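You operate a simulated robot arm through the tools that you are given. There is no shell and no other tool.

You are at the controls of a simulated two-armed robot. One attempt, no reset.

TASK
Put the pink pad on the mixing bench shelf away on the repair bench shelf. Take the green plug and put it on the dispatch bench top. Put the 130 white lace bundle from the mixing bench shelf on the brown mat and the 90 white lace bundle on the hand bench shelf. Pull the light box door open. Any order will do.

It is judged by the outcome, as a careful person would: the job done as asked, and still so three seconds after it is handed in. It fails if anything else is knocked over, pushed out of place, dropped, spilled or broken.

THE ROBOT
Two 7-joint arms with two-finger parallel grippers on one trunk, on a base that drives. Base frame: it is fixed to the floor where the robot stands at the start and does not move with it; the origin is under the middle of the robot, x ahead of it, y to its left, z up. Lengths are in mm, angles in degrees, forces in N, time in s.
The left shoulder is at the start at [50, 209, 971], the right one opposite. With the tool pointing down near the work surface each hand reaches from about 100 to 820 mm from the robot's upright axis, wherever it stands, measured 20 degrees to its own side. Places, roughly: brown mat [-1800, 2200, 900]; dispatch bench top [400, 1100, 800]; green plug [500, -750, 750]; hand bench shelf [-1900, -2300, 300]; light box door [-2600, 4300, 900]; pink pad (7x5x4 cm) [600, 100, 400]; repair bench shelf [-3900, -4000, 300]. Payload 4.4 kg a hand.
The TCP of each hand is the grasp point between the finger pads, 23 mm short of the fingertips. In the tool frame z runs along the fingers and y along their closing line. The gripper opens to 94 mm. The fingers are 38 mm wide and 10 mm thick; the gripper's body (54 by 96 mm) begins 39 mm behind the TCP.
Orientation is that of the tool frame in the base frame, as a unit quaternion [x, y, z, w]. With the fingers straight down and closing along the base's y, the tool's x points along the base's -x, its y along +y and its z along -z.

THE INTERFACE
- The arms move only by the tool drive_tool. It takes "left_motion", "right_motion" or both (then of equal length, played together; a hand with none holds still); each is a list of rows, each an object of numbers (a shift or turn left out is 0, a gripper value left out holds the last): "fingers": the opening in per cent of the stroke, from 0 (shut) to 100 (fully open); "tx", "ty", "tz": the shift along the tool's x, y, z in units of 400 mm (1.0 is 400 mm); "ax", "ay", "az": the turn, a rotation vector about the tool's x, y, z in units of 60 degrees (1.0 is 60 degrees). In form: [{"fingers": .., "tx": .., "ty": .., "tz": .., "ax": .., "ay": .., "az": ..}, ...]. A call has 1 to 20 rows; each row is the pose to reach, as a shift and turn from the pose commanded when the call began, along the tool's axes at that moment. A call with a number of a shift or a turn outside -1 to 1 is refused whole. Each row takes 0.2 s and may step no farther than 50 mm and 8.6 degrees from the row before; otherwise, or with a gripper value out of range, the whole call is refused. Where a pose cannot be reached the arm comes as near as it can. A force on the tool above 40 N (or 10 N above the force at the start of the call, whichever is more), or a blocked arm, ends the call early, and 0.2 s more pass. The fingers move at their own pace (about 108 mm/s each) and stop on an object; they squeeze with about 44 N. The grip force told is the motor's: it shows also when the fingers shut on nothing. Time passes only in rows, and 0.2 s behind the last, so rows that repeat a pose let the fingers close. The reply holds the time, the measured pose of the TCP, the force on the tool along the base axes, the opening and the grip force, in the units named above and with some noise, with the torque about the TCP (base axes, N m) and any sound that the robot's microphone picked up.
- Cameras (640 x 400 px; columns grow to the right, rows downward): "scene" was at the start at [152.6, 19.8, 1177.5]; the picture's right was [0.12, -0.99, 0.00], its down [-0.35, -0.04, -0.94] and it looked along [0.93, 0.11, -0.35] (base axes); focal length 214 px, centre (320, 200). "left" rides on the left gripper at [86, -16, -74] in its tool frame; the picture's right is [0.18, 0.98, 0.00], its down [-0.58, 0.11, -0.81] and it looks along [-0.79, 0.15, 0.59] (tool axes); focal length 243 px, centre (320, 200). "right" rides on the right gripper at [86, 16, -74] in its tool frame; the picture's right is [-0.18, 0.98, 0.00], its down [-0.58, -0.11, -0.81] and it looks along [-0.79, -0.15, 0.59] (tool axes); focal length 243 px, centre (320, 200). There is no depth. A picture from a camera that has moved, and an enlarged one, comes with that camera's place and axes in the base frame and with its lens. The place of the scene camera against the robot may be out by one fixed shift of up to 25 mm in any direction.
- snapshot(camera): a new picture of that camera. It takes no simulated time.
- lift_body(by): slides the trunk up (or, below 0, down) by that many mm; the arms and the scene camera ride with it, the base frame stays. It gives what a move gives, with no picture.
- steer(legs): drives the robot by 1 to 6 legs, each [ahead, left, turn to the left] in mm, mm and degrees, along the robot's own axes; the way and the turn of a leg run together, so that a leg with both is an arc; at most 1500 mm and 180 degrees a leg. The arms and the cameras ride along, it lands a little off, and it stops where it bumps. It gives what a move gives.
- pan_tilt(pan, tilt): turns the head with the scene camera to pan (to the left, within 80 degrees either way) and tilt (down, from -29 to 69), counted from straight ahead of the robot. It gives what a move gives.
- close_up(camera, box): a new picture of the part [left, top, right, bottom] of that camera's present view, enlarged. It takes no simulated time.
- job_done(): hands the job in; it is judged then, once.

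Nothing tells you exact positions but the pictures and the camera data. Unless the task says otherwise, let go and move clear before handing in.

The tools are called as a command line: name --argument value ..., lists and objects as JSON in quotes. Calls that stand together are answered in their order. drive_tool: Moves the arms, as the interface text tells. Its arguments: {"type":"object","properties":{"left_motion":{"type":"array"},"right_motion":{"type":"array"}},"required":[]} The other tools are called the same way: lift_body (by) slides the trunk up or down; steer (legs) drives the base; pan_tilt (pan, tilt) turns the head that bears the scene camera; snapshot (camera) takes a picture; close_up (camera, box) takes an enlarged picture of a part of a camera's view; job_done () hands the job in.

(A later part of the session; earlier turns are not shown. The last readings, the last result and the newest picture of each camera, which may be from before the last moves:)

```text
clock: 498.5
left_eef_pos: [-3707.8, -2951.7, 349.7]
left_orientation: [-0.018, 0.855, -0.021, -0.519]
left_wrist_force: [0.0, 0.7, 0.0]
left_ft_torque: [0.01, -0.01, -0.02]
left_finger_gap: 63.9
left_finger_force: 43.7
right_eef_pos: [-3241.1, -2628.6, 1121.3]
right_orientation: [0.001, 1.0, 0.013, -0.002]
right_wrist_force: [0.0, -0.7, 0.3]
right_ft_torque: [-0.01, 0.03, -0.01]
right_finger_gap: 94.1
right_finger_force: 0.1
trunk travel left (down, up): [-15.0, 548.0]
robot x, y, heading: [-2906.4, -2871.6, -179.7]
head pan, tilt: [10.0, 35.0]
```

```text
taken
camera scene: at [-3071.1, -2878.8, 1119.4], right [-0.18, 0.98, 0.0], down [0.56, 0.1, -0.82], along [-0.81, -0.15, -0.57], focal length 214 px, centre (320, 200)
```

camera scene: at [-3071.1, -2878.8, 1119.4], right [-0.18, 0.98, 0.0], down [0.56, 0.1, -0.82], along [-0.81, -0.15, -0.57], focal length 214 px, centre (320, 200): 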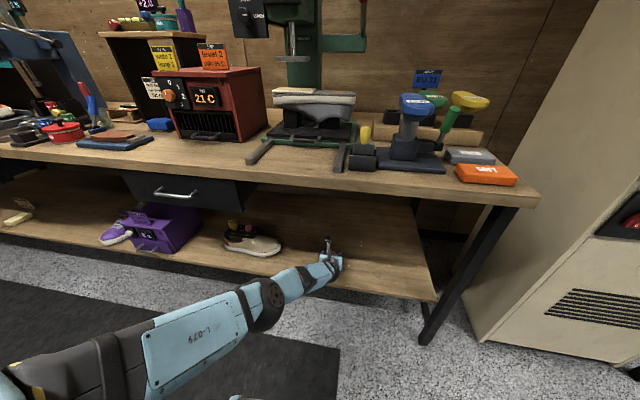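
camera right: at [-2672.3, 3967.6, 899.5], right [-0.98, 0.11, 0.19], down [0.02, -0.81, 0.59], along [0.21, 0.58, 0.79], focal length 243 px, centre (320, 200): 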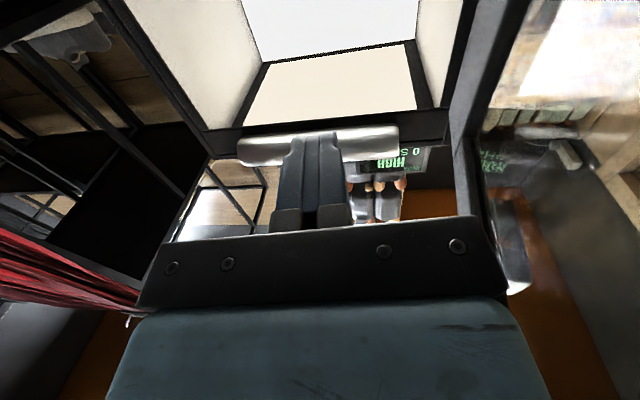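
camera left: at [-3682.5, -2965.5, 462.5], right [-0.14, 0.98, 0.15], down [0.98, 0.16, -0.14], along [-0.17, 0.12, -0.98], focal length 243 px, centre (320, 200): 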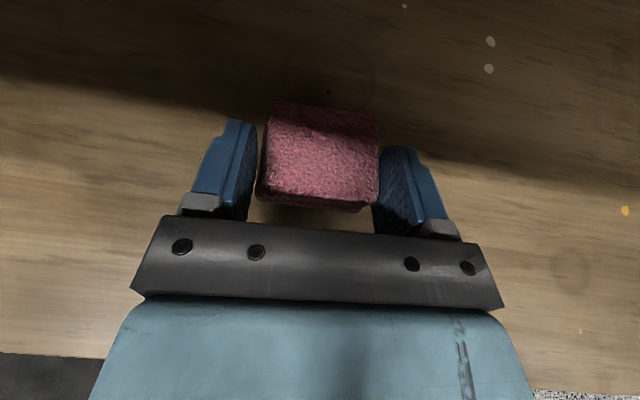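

The pad is about 15 mm above the shelf. I'll lower the last bit.

lift_body --by -10

lift_body --by -5

close_up --camera "scene" --box '[290, 225, 386, 285]'

```text
clock: 499.1
left_eef_pos: [-3708.9, -2953.3, 340.9]
left_orientation: [-0.018, 0.854, -0.021, -0.519]
left_wrist_force: [0.9, 0.2, -0.7]
left_ft_torque: [0.0, 0.01, 0.02]
left_finger_gap: 63.7
left_finger_force: 44.3
right_eef_pos: [-3240.7, -2629.8, 1110.5]
right_orientation: [0.001, 1.0, 0.012, -0.002]
right_wrist_force: [0.4, -0.2, 0.4]
right_ft_torque: [0.01, 0.03, -0.05]
right_finger_gap: 93.8
right_finger_force: 0.2
trunk travel left (down, up): [-5.0, 558.0]
robot x, y, heading: [-2909.3, -2869.6, -179.7]
head pan, tilt: [10.0, 35.0]
```

```text
clock: 499.6
left_eef_pos: [-3708.9, -2952.8, 337.0]
left_orientation: [-0.017, 0.854, -0.02, -0.519]
left_wrist_force: [-1.3, 0.0, 6.0]
left_ft_torque: [0.18, 0.27, 0.03]
left_finger_gap: 63.7
left_finger_force: 44.4
right_eef_pos: [-3241.0, -2630.2, 1105.6]
right_orientation: [0.001, 1.0, 0.012, -0.002]
right_wrist_force: [-0.5, 0.3, -0.7]
right_ft_torque: [-0.02, 0.02, 0.0]
right_finger_gap: 94.2
right_finger_force: 0.0
trunk travel left (down, up): [0.0, 563.0]
robot x, y, heading: [-2906.7, -2871.6, -179.4]
head pan, tilt: [10.0, 35.0]
```

```text
6.67 times, centred on (338, 255) of scene
camera zoom: at [-3070.6, -2878.7, 1104.6], right [-0.18, 0.98, 0.0], down [0.56, 0.1, -0.82], along [-0.81, -0.15, -0.57], focal length 1430 px, centre (200, -167)
```

zoom: 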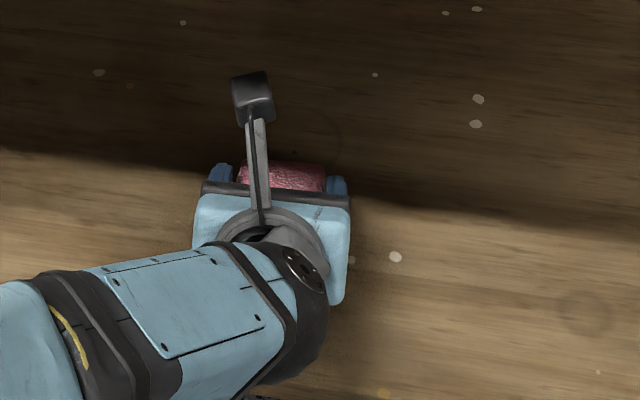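

The pad touches the shelf (6 N). I'll open the fingers gently, then lift off and back out.

drive_tool --left_motion '[{"fingers": 72}, {"fingers": 78}, {"fingers": 88}, {"fingers": 100}, {"fingers": 100}]'

snapshot --camera "left"

lift_body --by 60

snapshot --camera "left"

```text
clock: 500.8
left_eef_pos: [-3708.4, -2953.2, 335.5]
left_orientation: [-0.018, 0.855, -0.021, -0.518]
left_wrist_force: [0.6, 0.1, 0.8]
left_ft_torque: [-0.01, -0.03, -0.02]
left_finger_gap: 93.6
left_finger_force: 0.3
right_eef_pos: [-3240.6, -2630.2, 1106.2]
right_orientation: [0.001, 1.0, 0.012, -0.003]
right_wrist_force: [0.0, 0.2, 0.4]
right_ft_torque: [0.0, 0.0, 0.02]
right_finger_gap: 94.0
right_finger_force: 0.1
trunk travel left (down, up): [0.0, 563.0]
robot x, y, heading: [-2910.3, -2869.9, -179.7]
head pan, tilt: [10.0, 35.0]
```

```text
taken
camera left: at [-3682.5, -2965.5, 447.3], right [-0.14, 0.98, 0.15], down [0.98, 0.16, -0.14], along [-0.16, 0.12, -0.98], focal length 243 px, centre (320, 200)
```

left: 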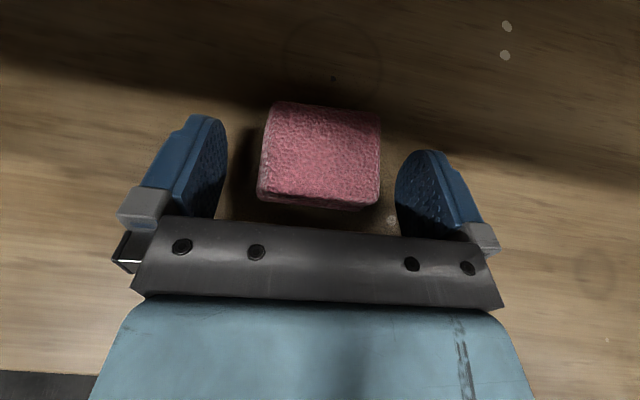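

```text
clock: 501.8
left_eef_pos: [-3707.7, -2953.2, 394.6]
left_orientation: [-0.017, 0.855, -0.02, -0.518]
left_wrist_force: [0.4, 1.1, -0.1]
left_ft_torque: [0.0, -0.01, 0.01]
left_finger_gap: 93.8
left_finger_force: 0.0
right_eef_pos: [-3240.2, -2628.4, 1165.2]
right_orientation: [0.002, 1.0, 0.011, -0.002]
right_wrist_force: [-1.1, -0.6, 0.0]
right_ft_torque: [-0.01, 0.01, -0.03]
right_finger_gap: 93.8
right_finger_force: 0.0
trunk travel left (down, up): [-60.0, 503.0]
robot x, y, heading: [-2907.3, -2869.8, -179.5]
head pan, tilt: [10.0, 35.0]
```

```text
taken
camera left: at [-3682.5, -2965.5, 506.9], right [-0.14, 0.98, 0.15], down [0.98, 0.16, -0.14], along [-0.16, 0.12, -0.98], focal length 243 px, centre (320, 200)
```

left: 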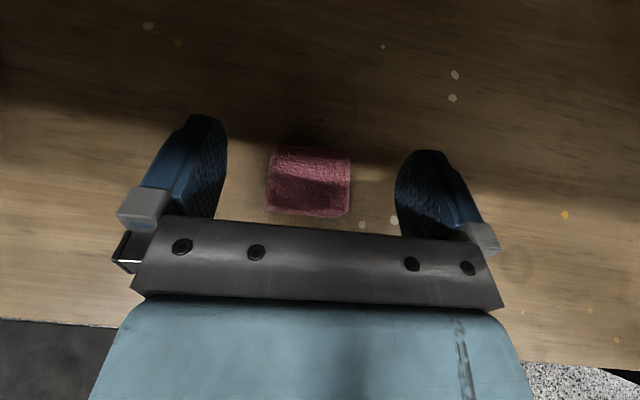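

The pad is on the repair bench shelf, released. I'll back out, fold the arm, and verify from outside.

steer --legs '[[-230, 0, 0]]'

drive_tool --left_motion '[{"tx": -0.022, "ty": -0.024, "tz": -0.096, "ay": -0.038}, {"tx": -0.044, "ty": -0.047, "tz": -0.191, "ay": -0.076}, {"tx": -0.066, "ty": -0.071, "tz": -0.287, "ay": -0.114}, {"tx": -0.089, "ty": -0.094, "tz": -0.383, "ay": -0.153}, {"tx": -0.111, "ty": -0.118, "tz": -0.479, "ay": -0.191}, {"tx": -0.133, "ty": -0.141, "tz": -0.574, "ay": -0.229}, {"tx": -0.155, "ty": -0.165, "tz": -0.67, "ay": -0.267}]'

snapshot --camera "scene"

close_up --camera "scene" --box '[260, 200, 452, 320]'

```text
clock: 503.5
left_eef_pos: [-3479.8, -2956.9, 394.8]
left_orientation: [-0.021, 0.855, -0.023, -0.518]
left_wrist_force: [0.6, 0.7, -0.2]
left_ft_torque: [-0.01, 0.01, 0.01]
left_finger_gap: 93.9
left_finger_force: 0.1
right_eef_pos: [-3015.5, -2629.9, 1165.8]
right_orientation: [-0.003, 1.0, 0.012, -0.003]
right_wrist_force: [0.0, 0.2, 0.6]
right_ft_torque: [-0.01, 0.04, -0.02]
right_finger_gap: 94.1
right_finger_force: 0.1
trunk travel left (down, up): [-60.0, 503.0]
robot x, y, heading: [-2686.4, -2867.8, -179.4]
head pan, tilt: [10.0, 35.0]
```

```text
clock: 505.1
left_eef_pos: [-3208.8, -3007.8, 469.4]
left_orientation: [-0.026, 0.919, -0.023, -0.392]
left_wrist_force: [0.6, -0.1, 0.2]
left_ft_torque: [0.0, 0.01, 0.03]
left_finger_gap: 93.9
left_finger_force: 0.1
right_eef_pos: [-3015.1, -2630.4, 1165.4]
right_orientation: [-0.004, 1.0, 0.012, -0.003]
right_wrist_force: [-0.7, 0.4, -0.4]
right_ft_torque: [-0.01, 0.0, 0.0]
right_finger_gap: 94.1
right_finger_force: 0.1
trunk travel left (down, up): [-60.0, 503.0]
robot x, y, heading: [-2682.9, -2867.9, -179.2]
head pan, tilt: [10.0, 35.0]
```

```text
taken
camera scene: at [-2843.6, -2877.7, 1164.4], right [-0.19, 0.98, 0.0], down [0.56, 0.11, -0.82], along [-0.8, -0.15, -0.57], focal length 214 px, centre (320, 200)
```

scene: 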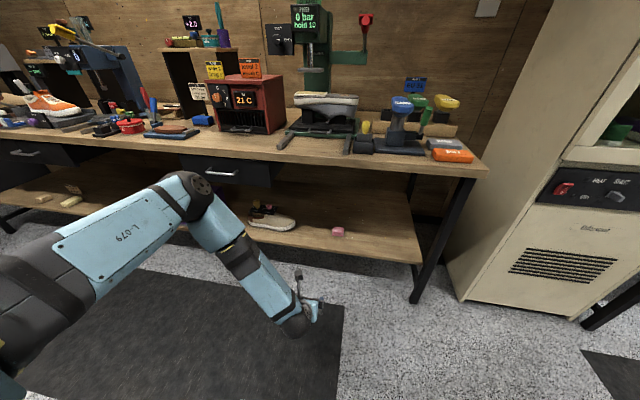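

```text
3.33 times, centred on (356, 260) of scene
camera zoom: at [-2843.6, -2877.7, 1164.4], right [-0.19, 0.98, 0.0], down [0.56, 0.11, -0.82], along [-0.8, -0.15, -0.57], focal length 715 px, centre (200, 0)
```

zoom: 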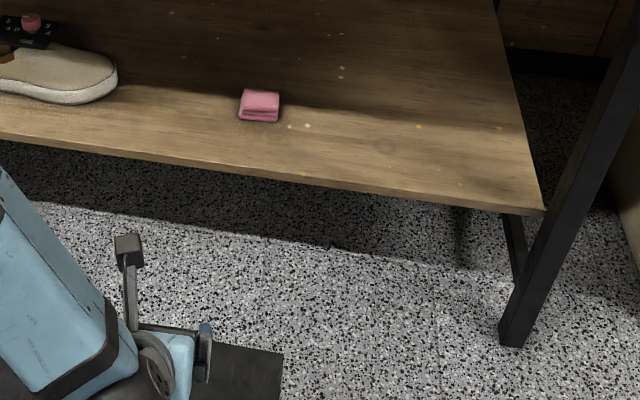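

The pink pad rests on the repair bench shelf. I'll fold the left arm fully back to its carrying pose before turning round.

drive_tool --left_motion '[{"tx": 0.048, "ty": -0.03, "tz": -0.092, "ay": -0.033}, {"tx": 0.096, "ty": -0.059, "tz": -0.184, "ay": -0.067}, {"tx": 0.144, "ty": -0.089, "tz": -0.275, "ay": -0.1}, {"tx": 0.193, "ty": -0.119, "tz": -0.367, "ay": -0.133}, {"tx": 0.241, "ty": -0.148, "tz": -0.459, "ay": -0.167}, {"tx": 0.289, "ty": -0.178, "tz": -0.551, "ay": -0.2}, {"tx": 0.337, "ty": -0.208, "tz": -0.642, "ay": -0.233}, {"tx": 0.385, "ty": -0.2375, "tz": -0.734, "ay": -0.267}]'

drive_tool --left_motion '[{"tx": 0.0225, "tz": -0.095, "ay": -0.0625}, {"tx": 0.045, "tz": -0.19, "ay": -0.125}, {"tx": 0.0675, "tz": -0.285, "ay": -0.1875}, {"tx": 0.09, "tz": -0.38, "ay": -0.25}, {"tx": 0.1125, "tz": -0.475, "ay": -0.3125}, {"tx": 0.135, "tz": -0.57, "ay": -0.375}, {"tx": 0.1575, "tz": -0.665, "ay": -0.4375}, {"tx": 0.18, "tz": -0.76, "ay": -0.5}]'

lift_body --by 330

steer --legs '[[150, 0, 0], [0, -400, 0], [0, 0, 90], [0, 0, 90]]'

pan_tilt --pan 0 --tilt 25

snapshot --camera "scene"

```text
clock: 506.9
left_eef_pos: [-3095.6, -3090.7, 784.1]
left_orientation: [-0.026, 0.965, -0.016, -0.262]
left_wrist_force: [0.0, -0.1, 1.1]
left_ft_torque: [-0.02, 0.0, -0.01]
left_finger_gap: 94.1
left_finger_force: 0.0
right_eef_pos: [-3014.4, -2630.5, 1166.0]
right_orientation: [-0.003, 1.0, 0.012, -0.002]
right_wrist_force: [-0.2, 0.5, 0.3]
right_ft_torque: [-0.01, 0.06, -0.02]
right_finger_gap: 94.0
right_finger_force: 0.1
trunk travel left (down, up): [-60.0, 503.0]
robot x, y, heading: [-2684.7, -2867.2, -179.3]
head pan, tilt: [10.0, 35.0]
```

```text
clock: 508.7
left_eef_pos: [-3008.7, -3077.9, 1079.6]
left_orientation: [-0.03, 1.0, -0.01, -0.003]
left_wrist_force: [-0.2, -0.4, 0.0]
left_ft_torque: [0.01, 0.01, -0.01]
left_finger_gap: 93.9
left_finger_force: 0.1
right_eef_pos: [-3014.9, -2630.3, 1165.6]
right_orientation: [-0.004, 1.0, 0.012, -0.003]
right_wrist_force: [-0.3, -0.7, 0.2]
right_ft_torque: [0.0, 0.02, 0.03]
right_finger_gap: 94.1
right_finger_force: 0.1
trunk travel left (down, up): [-60.0, 503.0]
robot x, y, heading: [-2681.2, -2867.6, -179.3]
head pan, tilt: [10.0, 35.0]
```

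```text
clock: 512.0
left_eef_pos: [-3009.2, -3077.4, 1409.5]
left_orientation: [-0.029, 1.0, -0.009, -0.004]
left_wrist_force: [-0.8, 0.6, -0.1]
left_ft_torque: [0.0, 0.0, -0.01]
left_finger_gap: 94.2
left_finger_force: 0.1
right_eef_pos: [-3016.5, -2629.3, 1494.9]
right_orientation: [-0.004, 1.0, 0.012, -0.003]
right_wrist_force: [-0.5, -0.3, 0.0]
right_ft_torque: [-0.04, 0.03, 0.02]
right_finger_gap: 93.9
right_finger_force: 0.0
trunk travel left (down, up): [-390.0, 173.0]
robot x, y, heading: [-2685.9, -2865.8, -179.2]
head pan, tilt: [10.0, 35.0]
```

```text
clock: 524.7
left_eef_pos: [-2511.7, -2261.8, 1409.9]
left_orientation: [1.0, 0.024, 0.003, -0.009]
left_wrist_force: [0.2, -0.5, -0.2]
left_ft_torque: [0.05, -0.01, -0.01]
left_finger_gap: 93.9
left_finger_force: 0.0
right_eef_pos: [-2510.5, -2708.4, 1495.4]
right_orientation: [1.0, -0.002, 0.002, 0.012]
right_wrist_force: [0.3, -0.4, -0.1]
right_ft_torque: [-0.04, -0.02, 0.0]
right_finger_gap: 93.9
right_finger_force: 0.0
trunk travel left (down, up): [-390.0, 173.0]
robot x, y, heading: [-2840.9, -2466.8, 0.3]
head pan, tilt: [10.0, 35.0]
```

```text
clock: 525.4
left_eef_pos: [-2512.3, -2260.0, 1411.1]
left_orientation: [1.0, 0.023, 0.004, -0.008]
left_wrist_force: [-0.5, -0.5, 0.8]
left_ft_torque: [0.0, -0.03, -0.02]
left_finger_gap: 93.9
left_finger_force: 0.1
right_eef_pos: [-2509.5, -2708.4, 1495.5]
right_orientation: [1.0, -0.003, 0.002, 0.012]
right_wrist_force: [1.0, 1.2, 0.2]
right_ft_torque: [-0.02, 0.01, -0.02]
right_finger_gap: 93.7
right_finger_force: 0.0
trunk travel left (down, up): [-390.0, 173.0]
robot x, y, heading: [-2840.8, -2462.7, 0.2]
head pan, tilt: [0.0, 25.0]
```

```text
taken
camera scene: at [-2688.2, -2456.2, 1510.0], right [0.0, -1.0, 0.0], down [-0.42, 0.0, -0.91], along [0.91, 0.0, -0.42], focal length 214 px, centre (320, 200)
```

scene: 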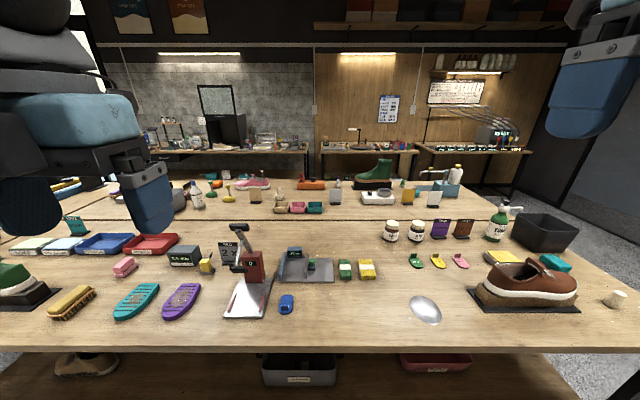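

This front bench, with brushes, hammer and soles, is the hand bench; its shelf runs below. I'll look down at the shelf to find a free spot for later.

pan_tilt --pan 0 --tilt 45

snapshot --camera "scene"

lift_body --by -330

pan_tilt --pan 0 --tilt 40

snapshot --camera "scene"

```text
clock: 526.2
left_eef_pos: [-2512.0, -2260.6, 1409.5]
left_orientation: [1.0, 0.024, 0.003, -0.009]
left_wrist_force: [0.5, -0.8, 1.0]
left_ft_torque: [-0.01, 0.04, 0.0]
left_finger_gap: 93.7
left_finger_force: 0.0
right_eef_pos: [-2509.9, -2708.6, 1494.2]
right_orientation: [1.0, -0.003, 0.003, 0.012]
right_wrist_force: [0.1, -0.7, -0.1]
right_ft_torque: [0.04, -0.02, 0.03]
right_finger_gap: 93.9
right_finger_force: 0.1
trunk travel left (down, up): [-390.0, 173.0]
robot x, y, heading: [-2843.4, -2463.4, 0.1]
head pan, tilt: [0.0, 45.0]
```

```text
taken
camera scene: at [-2698.9, -2456.4, 1479.6], right [0.0, -1.0, 0.0], down [-0.71, 0.0, -0.71], along [0.71, 0.0, -0.71], focal length 214 px, centre (320, 200)
```

scene: 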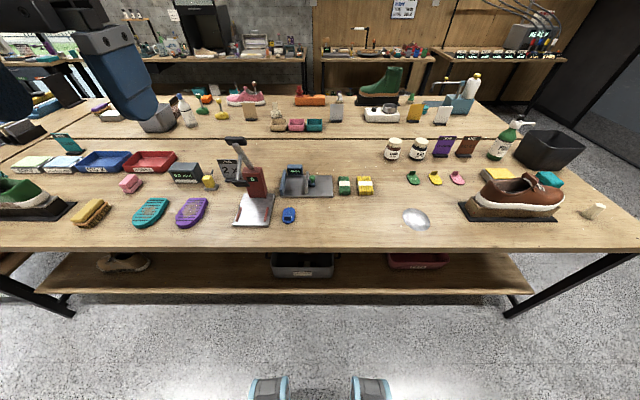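

```text
clock: 529.5
left_eef_pos: [-2511.6, -2262.7, 1079.9]
left_orientation: [1.0, 0.023, 0.002, -0.008]
left_wrist_force: [0.4, 0.6, -0.4]
left_ft_torque: [0.0, 0.01, 0.03]
left_finger_gap: 94.0
left_finger_force: 0.0
right_eef_pos: [-2510.5, -2708.1, 1165.4]
right_orientation: [1.0, -0.002, 0.002, 0.011]
right_wrist_force: [0.2, -0.7, 0.7]
right_ft_torque: [0.01, 0.0, 0.01]
right_finger_gap: 93.9
right_finger_force: 0.1
trunk travel left (down, up): [-60.0, 503.0]
robot x, y, heading: [-2841.0, -2464.1, -0.2]
head pan, tilt: [0.0, 45.0]
```

```text
clock: 530.1
left_eef_pos: [-2510.6, -2262.0, 1079.4]
left_orientation: [1.0, 0.024, 0.003, -0.009]
left_wrist_force: [-0.6, 0.9, 0.1]
left_ft_torque: [0.0, -0.01, 0.02]
left_finger_gap: 94.3
left_finger_force: 0.2
right_eef_pos: [-2510.3, -2707.6, 1166.0]
right_orientation: [1.0, -0.002, 0.002, 0.012]
right_wrist_force: [-0.5, -0.6, 0.7]
right_ft_torque: [0.02, 0.02, -0.03]
right_finger_gap: 94.1
right_finger_force: 0.1
trunk travel left (down, up): [-60.0, 503.0]
robot x, y, heading: [-2839.2, -2463.0, -0.0]
head pan, tilt: [0.0, 40.0]
```

```text
taken
camera scene: at [-2695.3, -2456.4, 1156.8], right [0.0, -1.0, 0.0], down [-0.64, 0.0, -0.77], along [0.77, 0.0, -0.64], focal length 214 px, centre (320, 200)
```

scene: 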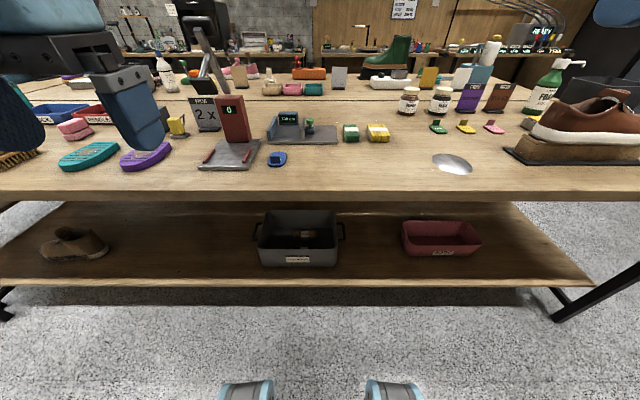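

The hand bench shelf has a free stretch between a shoe and the grey crate, around [-2130, -1830]. Now I'll travel back around the north end to the mixing bench for the 90 cm bundle.

steer --legs '[[0, 1450, 0], [0, 1420, 0], [1300, 0, 0]]'

pan_tilt --pan -20 --tilt 30

snapshot --camera "scene"

```text
clock: 560.8
left_eef_pos: [-1159.1, 458.2, 1079.9]
left_orientation: [1.0, 0.004, 0.003, -0.008]
left_wrist_force: [0.3, 0.1, -0.3]
left_ft_torque: [0.01, 0.0, -0.03]
left_finger_gap: 94.0
left_finger_force: 0.0
right_eef_pos: [-1177.2, 11.1, 1164.6]
right_orientation: [1.0, -0.022, 0.002, 0.011]
right_wrist_force: [1.2, -0.1, -1.3]
right_ft_torque: [-0.01, 0.02, -0.03]
right_finger_gap: 94.1
right_finger_force: 0.0
trunk travel left (down, up): [-60.0, 503.0]
robot x, y, heading: [-1494.9, 269.0, -2.1]
head pan, tilt: [0.0, 40.0]
```

```text
clock: 561.7
left_eef_pos: [-1159.8, 459.9, 1080.3]
left_orientation: [1.0, 0.003, 0.003, -0.008]
left_wrist_force: [-0.8, -0.3, 0.9]
left_ft_torque: [0.01, 0.01, 0.01]
left_finger_gap: 94.0
left_finger_force: 0.1
right_eef_pos: [-1176.8, 10.9, 1164.8]
right_orientation: [1.0, -0.023, 0.002, 0.012]
right_wrist_force: [0.9, -0.8, -0.1]
right_ft_torque: [0.04, 0.01, 0.0]
right_finger_gap: 94.3
right_finger_force: 0.1
trunk travel left (down, up): [-60.0, 503.0]
robot x, y, heading: [-1498.6, 268.4, -2.2]
head pan, tilt: [-20.0, 30.0]
```

```text
taken
camera scene: at [-1352.7, 239.9, 1172.1], right [-0.38, -0.93, 0.0], down [-0.46, 0.19, -0.87], along [0.8, -0.33, -0.5], focal length 214 px, centre (320, 200)
```

scene: 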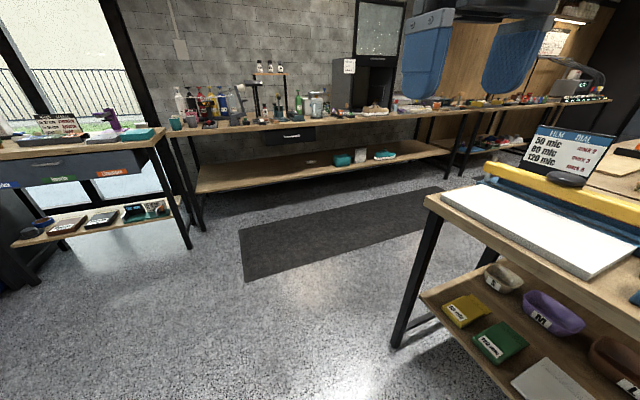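

I'll continue to the mixing bench, to the right of the tub line, and then turn about 27 degrees left so the left forearm stays clear of the drawer.

steer --legs '[[1100, 0, 2.2], [0, -1216, 0], [0, 0, 27]]'

lift_body --by -60

pan_tilt --pan 0 --tilt 35

snapshot --camera "scene"

```text
clock: 579.3
left_eef_pos: [-232.1, -673.2, 1079.1]
left_orientation: [0.971, 0.24, 0.001, -0.008]
left_wrist_force: [0.8, 1.0, -0.4]
left_ft_torque: [-0.03, -0.01, 0.0]
left_finger_gap: 94.2
left_finger_force: 0.0
right_eef_pos: [-43.1, -1078.0, 1165.7]
right_orientation: [0.977, 0.214, 0.005, 0.011]
right_wrist_force: [0.5, -0.4, -0.2]
right_ft_torque: [0.02, 0.02, -0.01]
right_finger_gap: 93.9
right_finger_force: 0.0
trunk travel left (down, up): [-60.0, 503.0]
robot x, y, heading: [-443.3, -999.0, 25.0]
head pan, tilt: [-20.0, 30.0]
```

```text
clock: 580.3
left_eef_pos: [-231.9, -674.0, 1020.1]
left_orientation: [0.971, 0.24, 0.003, -0.009]
left_wrist_force: [0.2, -0.3, 1.2]
left_ft_torque: [0.02, 0.01, 0.01]
left_finger_gap: 93.9
left_finger_force: 0.0
right_eef_pos: [-42.4, -1079.4, 1104.9]
right_orientation: [0.977, 0.214, 0.005, 0.01]
right_wrist_force: [0.4, 0.5, 0.0]
right_ft_torque: [0.02, -0.01, -0.03]
right_finger_gap: 93.9
right_finger_force: 0.0
trunk travel left (down, up): [0.0, 563.0]
robot x, y, heading: [-444.2, -992.6, 25.1]
head pan, tilt: [-20.0, 30.0]
```

```text
clock: 581.1
left_eef_pos: [-231.2, -673.3, 1019.6]
left_orientation: [0.971, 0.24, 0.001, -0.01]
left_wrist_force: [0.5, -0.6, -0.1]
left_ft_torque: [0.0, 0.03, 0.0]
left_finger_gap: 94.0
left_finger_force: 0.1
right_eef_pos: [-42.3, -1078.2, 1105.5]
right_orientation: [0.977, 0.213, 0.005, 0.011]
right_wrist_force: [-0.6, -0.2, 0.9]
right_ft_torque: [-0.03, 0.01, 0.01]
right_finger_gap: 93.7
right_finger_force: 0.0
trunk travel left (down, up): [0.0, 563.0]
robot x, y, heading: [-445.5, -998.0, 25.1]
head pan, tilt: [0.0, 35.0]
```

```text
taken
camera scene: at [-310.2, -922.9, 1104.4], right [0.42, -0.91, 0.0], down [-0.52, -0.24, -0.82], along [0.74, 0.35, -0.57], focal length 214 px, centre (320, 200)
```

scene: 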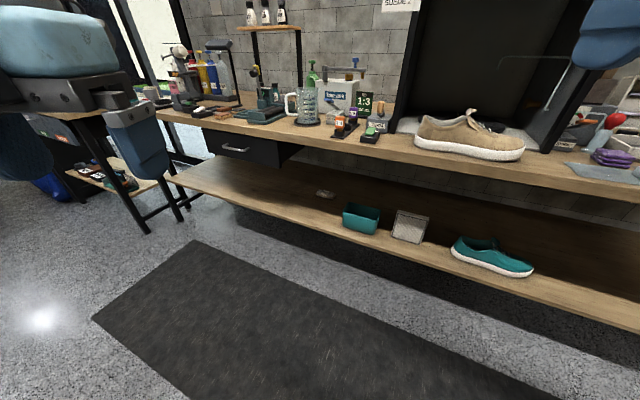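

I'm in position at heading 25. Now the left arm's low-reach sequence again.

drive_tool --left_motion '[{"tx": 0.028, "ty": -0.009, "tz": 0.075, "ay": 0.0625, "az": 0.045, "fingers": 74}, {"tx": 0.056, "ty": -0.019, "tz": 0.15, "ay": 0.125, "az": 0.045}, {"tx": 0.084, "ty": -0.028, "tz": 0.225, "ay": 0.1875, "az": 0.045}, {"tx": 0.1125, "ty": -0.0375, "tz": 0.3, "ay": 0.25, "az": 0.045}, {"tx": 0.14, "ty": -0.047, "tz": 0.375, "ay": 0.3125, "az": 0.045}, {"tx": 0.169, "ty": -0.056, "tz": 0.45, "ay": 0.375, "az": 0.045}, {"tx": 0.197, "ty": -0.066, "tz": 0.525, "ay": 0.4375, "az": 0.045}, {"tx": 0.225, "ty": -0.075, "tz": 0.6, "ay": 0.5, "az": 0.045}]'

drive_tool --left_motion '[{"tx": -0.003, "ty": 0.016, "tz": 0.095, "ay": 0.033}, {"tx": -0.006, "ty": 0.031, "tz": 0.19, "ay": 0.067}, {"tx": -0.009, "ty": 0.047, "tz": 0.285, "ay": 0.1}, {"tx": -0.012, "ty": 0.062, "tz": 0.38, "ay": 0.133}, {"tx": -0.015, "ty": 0.078, "tz": 0.475, "ay": 0.167}, {"tx": -0.018, "ty": 0.093, "tz": 0.57, "ay": 0.2}, {"tx": -0.021, "ty": 0.109, "tz": 0.665, "ay": 0.233}, {"tx": -0.024, "ty": 0.124, "tz": 0.76, "ay": 0.267}, {"tx": -0.027, "ty": 0.14, "tz": 0.855, "ay": 0.3}, {"tx": -0.031, "ty": 0.155, "tz": 0.949, "ay": 0.333}]'

drive_tool --left_motion '[{"tx": 0.05, "tz": 0.09, "ay": 0.067}, {"tx": 0.1, "tz": 0.18, "ay": 0.133}, {"tx": 0.15, "tz": 0.27, "ay": 0.2}, {"tx": 0.2, "tz": 0.36, "ay": 0.267}, {"tx": 0.245, "tz": 0.447, "ay": 0.3}]'

drive_tool --left_motion '[{"tx": -0.01, "ty": 0.03, "tz": 0.06}, {"tx": -0.02, "ty": 0.06, "tz": 0.12}, {"tx": -0.03, "ty": 0.08, "tz": 0.17}]'

snapshot --camera "scene"

```text
clock: 582.9
left_eef_pos: [-165.1, -599.0, 779.0]
left_orientation: [0.943, 0.206, 0.252, -0.071]
left_wrist_force: [0.4, 0.3, 0.0]
left_ft_torque: [0.0, 0.04, -0.02]
left_finger_gap: 69.5
left_finger_force: 0.0
left hand out of reach, approached as far as the arm can: row 8
right_eef_pos: [-42.5, -1079.2, 1105.7]
right_orientation: [0.977, 0.214, 0.005, 0.011]
right_wrist_force: [-0.1, -0.5, 0.8]
right_ft_torque: [-0.02, -0.02, 0.01]
right_finger_gap: 94.2
right_finger_force: 0.1
trunk travel left (down, up): [0.0, 563.0]
robot x, y, heading: [-442.5, -998.9, 25.2]
head pan, tilt: [0.0, 35.0]
```

```text
clock: 585.1
left_eef_pos: [-1.6, -609.3, 458.3]
left_orientation: [0.896, 0.191, 0.383, -0.117]
left_wrist_force: [0.3, 0.9, -0.1]
left_ft_torque: [-0.05, 0.04, -0.01]
left_finger_gap: 69.6
left_finger_force: 0.1
left hand out of reach, approached as far as the arm can: row 9, 10
right_eef_pos: [-38.0, -1078.2, 1103.5]
right_orientation: [0.977, 0.212, 0.003, 0.01]
right_wrist_force: [1.5, -0.2, -0.2]
right_ft_torque: [0.02, 0.12, 0.01]
right_finger_gap: 93.8
right_finger_force: 0.0
trunk travel left (down, up): [0.0, 563.0]
robot x, y, heading: [-446.8, -995.6, 25.1]
head pan, tilt: [0.0, 35.0]
```

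```text
clock: 586.3
left_eef_pos: [207.2, -551.8, 433.2]
left_orientation: [0.836, 0.187, 0.491, -0.16]
left_wrist_force: [1.0, -0.1, -0.5]
left_ft_torque: [0.02, 0.01, 0.0]
left_finger_gap: 69.5
left_finger_force: 0.1
left hand out of reach, approached as far as the arm can: row 1, 2, 3, 4, 5
right_eef_pos: [-41.6, -1078.6, 1106.0]
right_orientation: [0.977, 0.214, 0.005, 0.011]
right_wrist_force: [-0.4, 0.0, 0.3]
right_ft_torque: [0.01, -0.03, -0.02]
right_finger_gap: 93.7
right_finger_force: 0.0
trunk travel left (down, up): [0.0, 563.0]
robot x, y, heading: [-443.1, -1001.7, 25.1]
head pan, tilt: [0.0, 35.0]
```

```text
clock: 587.1
left_eef_pos: [265.9, -554.5, 387.1]
left_orientation: [0.835, 0.186, 0.492, -0.159]
left_wrist_force: [-0.4, 0.5, 0.1]
left_ft_torque: [-0.02, 0.02, -0.03]
left_finger_gap: 69.9
left_finger_force: 0.1
right_eef_pos: [-42.1, -1077.7, 1104.2]
right_orientation: [0.977, 0.214, 0.004, 0.011]
right_wrist_force: [0.5, 0.5, -0.1]
right_ft_torque: [-0.01, 0.0, -0.01]
right_finger_gap: 94.1
right_finger_force: 0.0
trunk travel left (down, up): [0.0, 563.0]
robot x, y, heading: [-441.2, -996.7, 25.0]
head pan, tilt: [0.0, 35.0]
```

```text
taken
camera scene: at [-310.1, -922.9, 1104.4], right [0.42, -0.91, 0.0], down [-0.52, -0.24, -0.82], along [0.74, 0.35, -0.57], focal length 214 px, centre (320, 200)
```

scene: 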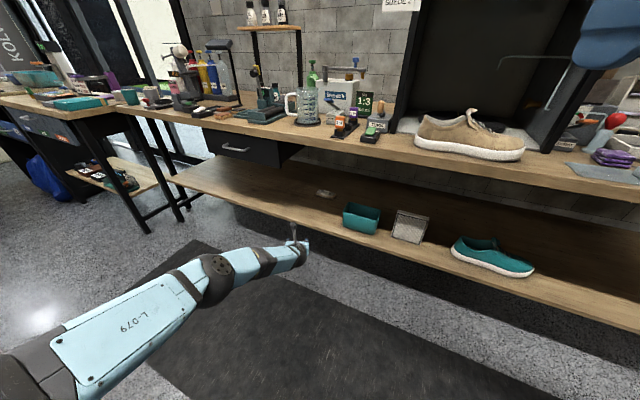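

The arm is stretched and low again; the hand has a slight roll, which I'll level. Then raise the trunk 45 mm and move in along x toward the 90 cm bundle.

drive_tool --left_motion '[{"az": -0.09}]'

lift_body --by 50

close_up --camera "scene" --box '[295, 175, 375, 225]'

snapshot --camera "left"

```text
clock: 587.5
left_eef_pos: [266.3, -552.1, 387.4]
left_orientation: [0.825, 0.226, 0.499, -0.136]
left_wrist_force: [0.5, 0.4, -0.3]
left_ft_torque: [-0.03, 0.0, -0.01]
left_finger_gap: 69.6
left_finger_force: 0.1
right_eef_pos: [-42.1, -1078.7, 1105.1]
right_orientation: [0.977, 0.214, 0.005, 0.011]
right_wrist_force: [-0.3, -0.1, 1.5]
right_ft_torque: [0.06, -0.01, -0.03]
right_finger_gap: 93.8
right_finger_force: 0.1
trunk travel left (down, up): [0.0, 563.0]
robot x, y, heading: [-445.1, -999.2, 25.4]
head pan, tilt: [0.0, 35.0]
```

```text
clock: 588.5
left_eef_pos: [266.8, -552.5, 435.9]
left_orientation: [0.825, 0.225, 0.499, -0.136]
left_wrist_force: [-0.3, -0.5, -0.8]
left_ft_torque: [-0.01, -0.03, -0.01]
left_finger_gap: 69.5
left_finger_force: 0.1
right_eef_pos: [-42.3, -1079.0, 1154.8]
right_orientation: [0.977, 0.213, 0.005, 0.01]
right_wrist_force: [-0.5, -0.8, -0.3]
right_ft_torque: [0.05, -0.01, 0.03]
right_finger_gap: 94.0
right_finger_force: 0.0
trunk travel left (down, up): [-50.0, 513.0]
robot x, y, heading: [-443.7, -997.3, 25.1]
head pan, tilt: [0.0, 35.0]
```

```text
8.00 times, centred on (335, 200) of scene
camera zoom: at [-309.9, -922.8, 1154.3], right [0.42, -0.91, 0.0], down [-0.52, -0.24, -0.82], along [0.74, 0.35, -0.57], focal length 1716 px, centre (200, 200)
```

zoom: 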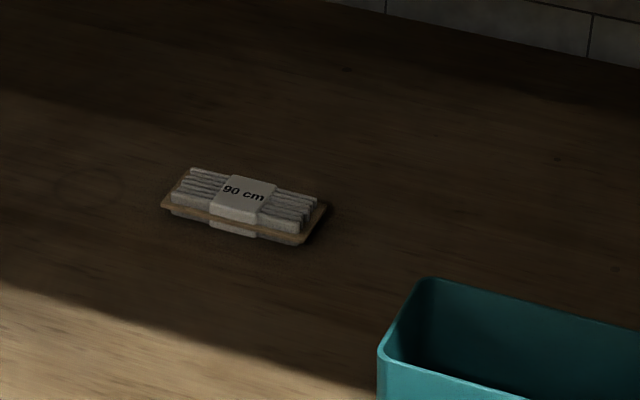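

```text
taken
camera left: at [235.3, -551.2, 548.3], right [0.57, -0.8, 0.16], down [-0.79, -0.59, -0.14], along [0.21, -0.05, -0.98], focal length 243 px, centre (320, 200)
```

left: 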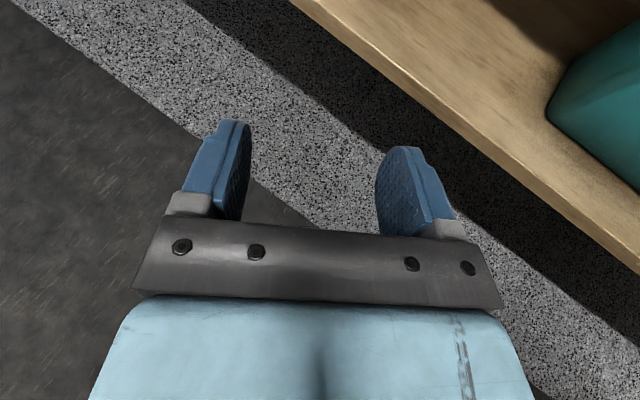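

The 90 cm bundle is at about [695, -497]. I'll move in along that direction in two steps, checking with the wrist camera.

steer --legs '[[270, -86, 0]]'

snapshot --camera "left"

snapshot --camera "scene"

```text
clock: 590.4
left_eef_pos: [543.1, -513.0, 437.2]
left_orientation: [0.825, 0.226, 0.499, -0.136]
left_wrist_force: [-0.1, 0.5, 0.2]
left_ft_torque: [-0.03, 0.02, 0.01]
left_finger_gap: 69.6
left_finger_force: 0.1
right_eef_pos: [236.2, -1039.8, 1154.3]
right_orientation: [0.976, 0.216, 0.004, 0.01]
right_wrist_force: [-1.0, -0.4, -1.4]
right_ft_torque: [-0.02, -0.02, 0.05]
right_finger_gap: 94.1
right_finger_force: 0.2
trunk travel left (down, up): [-50.0, 513.0]
robot x, y, heading: [-169.1, -961.9, 25.4]
head pan, tilt: [0.0, 35.0]
```

```text
taken
camera left: at [511.6, -511.9, 548.2], right [0.58, -0.8, 0.16], down [-0.79, -0.6, -0.14], along [0.21, -0.05, -0.98], focal length 243 px, centre (320, 200)
```

left: 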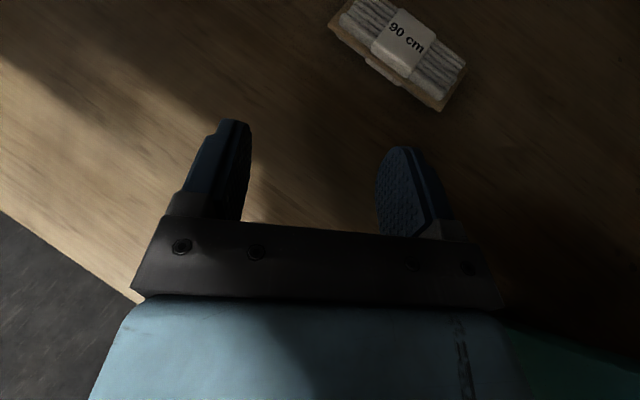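

```text
taken
camera scene: at [-32.6, -885.0, 1154.2], right [0.43, -0.9, 0.0], down [-0.52, -0.24, -0.82], along [0.74, 0.35, -0.57], focal length 214 px, centre (320, 200)
```

scene: 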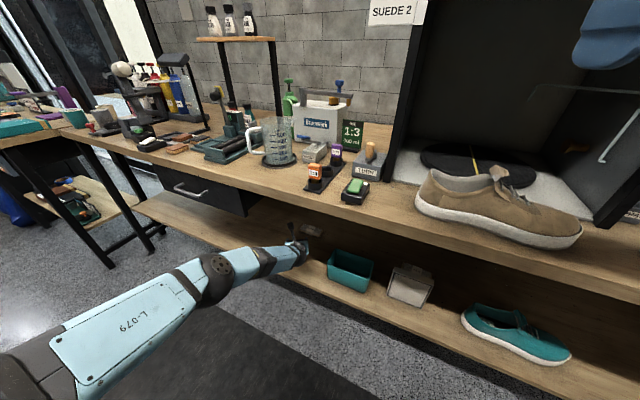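

The bundle reads 90 cm at about [688, -500]. I'll move the last stretch so the fingers are right above it.

steer --legs '[[138, -52, 0]]'

snapshot --camera "left"

snapshot --camera "scene"

```text
clock: 591.8
left_eef_pos: [696.8, -500.1, 436.7]
left_orientation: [0.826, 0.226, 0.498, -0.136]
left_wrist_force: [0.4, 0.3, -0.6]
left_ft_torque: [0.02, -0.01, 0.0]
left_finger_gap: 69.6
left_finger_force: 0.1
right_eef_pos: [386.8, -1026.0, 1154.2]
right_orientation: [0.977, 0.215, 0.004, 0.01]
right_wrist_force: [-0.8, 0.1, -0.4]
right_ft_torque: [0.0, 0.0, 0.02]
right_finger_gap: 94.1
right_finger_force: 0.1
trunk travel left (down, up): [-50.0, 513.0]
robot x, y, heading: [-18.3, -944.6, 25.1]
head pan, tilt: [0.0, 35.0]
```

```text
taken
camera left: at [663.8, -498.4, 548.1], right [0.58, -0.8, 0.16], down [-0.79, -0.6, -0.14], along [0.21, -0.05, -0.98], focal length 243 px, centre (320, 200)
```

left: 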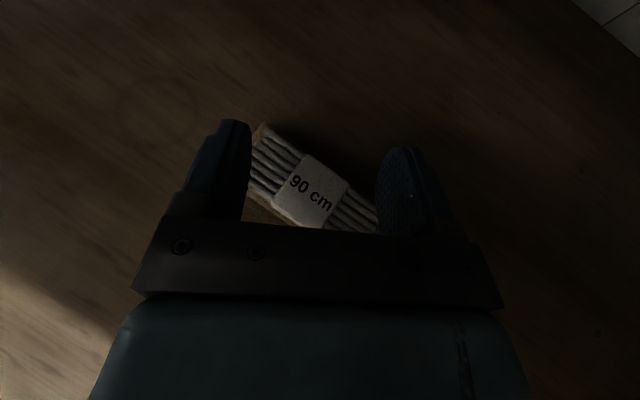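

```text
taken
camera scene: at [119.5, -871.3, 1154.2], right [0.43, -0.9, 0.0], down [-0.52, -0.24, -0.82], along [0.74, 0.35, -0.57], focal length 214 px, centre (320, 200)
```

scene: 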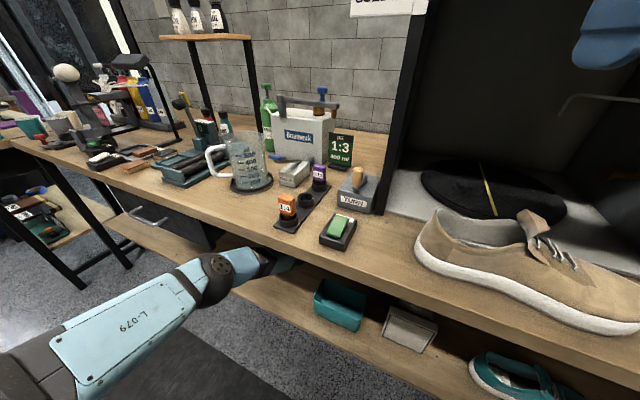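

One fingertip would miss the bundle's back edge, so I'll pull back 12 mm and narrow the fingers, then press gently.

steer --legs '[[-12, 3, 0]]'

drive_tool --left_motion '[{"fingers": 48}, {"fingers": 48}]'

lift_body --by -22

snapshot --camera "left"

```text
clock: 592.5
left_eef_pos: [684.0, -502.4, 438.3]
left_orientation: [0.825, 0.227, 0.499, -0.137]
left_wrist_force: [-0.2, 0.3, 1.0]
left_ft_torque: [-0.01, 0.0, 0.02]
left_finger_gap: 69.3
left_finger_force: 0.0
right_eef_pos: [374.8, -1029.2, 1155.1]
right_orientation: [0.977, 0.215, 0.005, 0.011]
right_wrist_force: [-0.2, -0.8, 0.0]
right_ft_torque: [0.02, -0.01, 0.01]
right_finger_gap: 94.2
right_finger_force: 0.2
trunk travel left (down, up): [-50.0, 513.0]
robot x, y, heading: [-26.2, -949.0, 25.5]
head pan, tilt: [0.0, 35.0]
```

```text
clock: 593.1
left_eef_pos: [682.5, -502.7, 436.4]
left_orientation: [0.825, 0.227, 0.498, -0.137]
left_wrist_force: [-0.5, 0.1, -0.3]
left_ft_torque: [-0.01, -0.06, -0.01]
left_finger_gap: 45.0
left_finger_force: 0.1
right_eef_pos: [375.6, -1029.7, 1155.5]
right_orientation: [0.977, 0.214, 0.005, 0.012]
right_wrist_force: [0.1, -0.2, -0.6]
right_ft_torque: [-0.01, 0.01, -0.03]
right_finger_gap: 94.2
right_finger_force: 0.0
trunk travel left (down, up): [-50.0, 513.0]
robot x, y, heading: [-29.7, -951.8, 25.3]
head pan, tilt: [0.0, 35.0]
```

```text
clock: 593.8
left_eef_pos: [683.0, -501.8, 416.7]
left_orientation: [0.825, 0.226, 0.499, -0.136]
left_wrist_force: [0.1, 0.3, 0.1]
left_ft_torque: [0.05, 0.0, -0.03]
left_finger_gap: 45.2
left_finger_force: 0.1
right_eef_pos: [373.3, -1028.4, 1134.5]
right_orientation: [0.977, 0.214, 0.005, 0.012]
right_wrist_force: [-1.3, -0.3, -0.1]
right_ft_torque: [-0.02, -0.03, 0.03]
right_finger_gap: 94.1
right_finger_force: 0.0
trunk travel left (down, up): [-28.0, 535.0]
robot x, y, heading: [-25.1, -950.4, 25.3]
head pan, tilt: [0.0, 35.0]
```

```text
taken
camera left: at [651.9, -500.8, 526.8], right [0.58, -0.8, 0.16], down [-0.79, -0.6, -0.14], along [0.21, -0.05, -0.98], focal length 243 px, centre (320, 200)
```

left: 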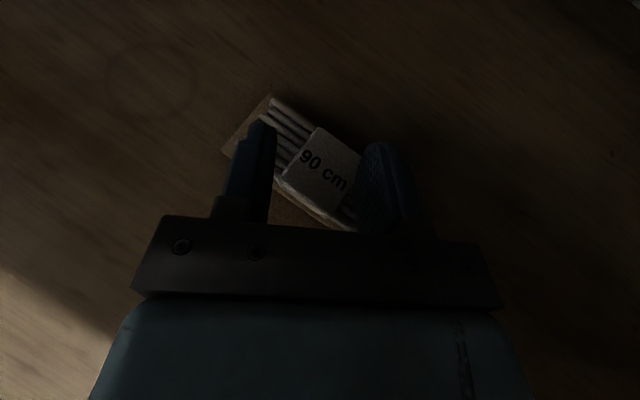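

Both fingertips are above the lace ends now. I'll press down in small steps.

lift_body --by -6

lift_body --by -4

lift_body --by -3

```text
clock: 594.4
left_eef_pos: [683.9, -502.0, 411.0]
left_orientation: [0.824, 0.226, 0.5, -0.137]
left_wrist_force: [0.4, 0.2, 7.2]
left_ft_torque: [0.02, -0.1, -0.03]
left_finger_gap: 45.0
left_finger_force: 0.0
right_eef_pos: [375.5, -1029.7, 1127.3]
right_orientation: [0.977, 0.215, 0.006, 0.011]
right_wrist_force: [0.7, 0.2, 0.5]
right_ft_torque: [0.01, 0.0, 0.01]
right_finger_gap: 93.7
right_finger_force: 0.1
trunk travel left (down, up): [-22.0, 541.0]
robot x, y, heading: [-26.3, -947.7, 25.1]
head pan, tilt: [0.0, 35.0]
```

```text
clock: 594.9
left_eef_pos: [683.5, -501.8, 410.8]
left_orientation: [0.824, 0.227, 0.501, -0.138]
left_wrist_force: [-4.3, -2.6, 25.7]
left_ft_torque: [0.03, -0.12, -0.02]
left_finger_gap: 45.1
left_finger_force: 0.0
right_eef_pos: [373.4, -1030.5, 1125.0]
right_orientation: [0.977, 0.215, 0.007, 0.01]
right_wrist_force: [-0.9, 0.1, 0.2]
right_ft_torque: [0.0, 0.0, 0.03]
right_finger_gap: 93.7
right_finger_force: 0.1
trunk travel left (down, up): [-18.0, 545.0]
robot x, y, heading: [-25.3, -952.0, 25.4]
head pan, tilt: [0.0, 35.0]
```

```text
clock: 595.4
left_eef_pos: [686.5, -501.0, 411.2]
left_orientation: [0.822, 0.227, 0.504, -0.139]
left_wrist_force: [3.2, 0.4, 15.7]
left_ft_torque: [-0.02, -0.29, -0.02]
left_finger_gap: 45.1
left_finger_force: 0.0
right_eef_pos: [374.4, -1029.6, 1120.6]
right_orientation: [0.977, 0.214, 0.006, 0.011]
right_wrist_force: [0.5, -0.2, -0.6]
right_ft_torque: [-0.02, 0.0, 0.0]
right_finger_gap: 94.0
right_finger_force: 0.1
trunk travel left (down, up): [-16.0, 548.0]
robot x, y, heading: [-25.5, -946.8, 25.2]
head pan, tilt: [0.0, 35.0]
stopped: the force on the tool passed its limit at 42 N (the readings are from after the stop); the commanded pose is now the measured one
```

Pressing with about 16 N. I'll drag the bundle toward the front (and slightly right), first half.

steer --legs '[[-82, 19, 0]]'

snapshot --camera "left"

```text
clock: 597.0
left_eef_pos: [605.1, -518.8, 411.1]
left_orientation: [0.822, 0.226, 0.505, -0.139]
left_wrist_force: [0.5, 0.5, 8.5]
left_ft_torque: [-0.03, -0.14, -0.01]
left_finger_gap: 45.3
left_finger_force: 0.1
right_eef_pos: [291.9, -1047.6, 1121.0]
right_orientation: [0.977, 0.214, 0.006, 0.011]
right_wrist_force: [0.1, -0.5, 0.1]
right_ft_torque: [-0.02, -0.03, 0.05]
right_finger_gap: 94.0
right_finger_force: 0.1
trunk travel left (down, up): [-16.0, 548.0]
robot x, y, heading: [-108.3, -965.1, 25.2]
head pan, tilt: [0.0, 35.0]
stopped in leg 1: the force on the tool passed its limit at 40 N (the readings are from after the stop); the commanded pose is now the measured one
```

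```text
taken
camera left: at [572.7, -518.6, 522.1], right [0.57, -0.8, 0.16], down [-0.79, -0.6, -0.15], along [0.22, -0.04, -0.97], focal length 243 px, centre (320, 200)
```

left: 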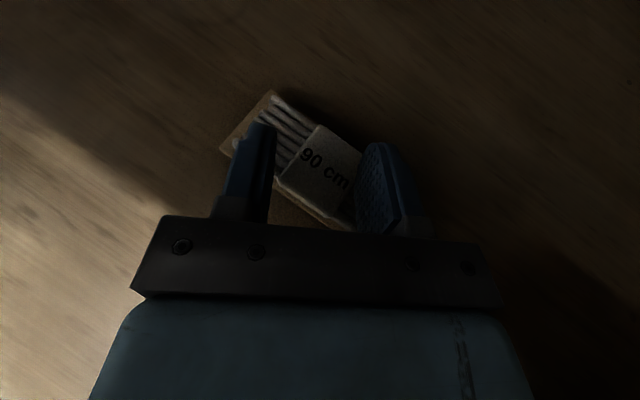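

The bundle follows. Second half of the drag.

steer --legs '[[-85, 20, 0]]'

snapshot --camera "left"

```text
clock: 598.1
left_eef_pos: [517.9, -535.1, 410.3]
left_orientation: [0.822, 0.227, 0.503, -0.14]
left_wrist_force: [-6.9, -2.0, 15.4]
left_ft_torque: [0.0, 0.02, 0.02]
left_finger_gap: 45.0
left_finger_force: 0.1
right_eef_pos: [205.8, -1065.9, 1121.7]
right_orientation: [0.976, 0.216, 0.005, 0.011]
right_wrist_force: [-0.4, 0.5, 0.8]
right_ft_torque: [0.02, 0.0, -0.02]
right_finger_gap: 94.1
right_finger_force: 0.0
trunk travel left (down, up): [-16.0, 548.0]
robot x, y, heading: [-191.7, -982.2, 25.4]
head pan, tilt: [0.0, 35.0]
```

```text
taken
camera left: at [485.1, -534.9, 521.9], right [0.58, -0.8, 0.16], down [-0.79, -0.6, -0.15], along [0.22, -0.04, -0.97], focal length 243 px, centre (320, 200)
```

left: 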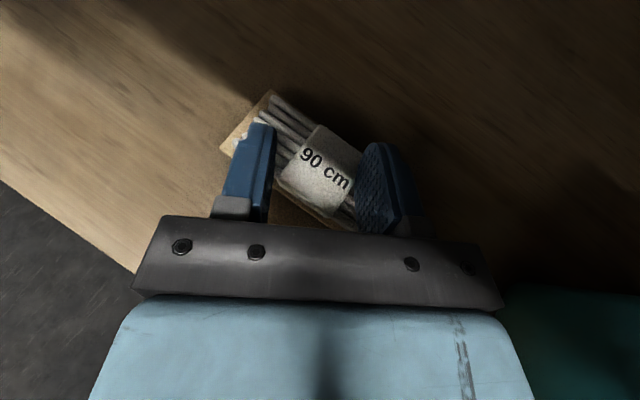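

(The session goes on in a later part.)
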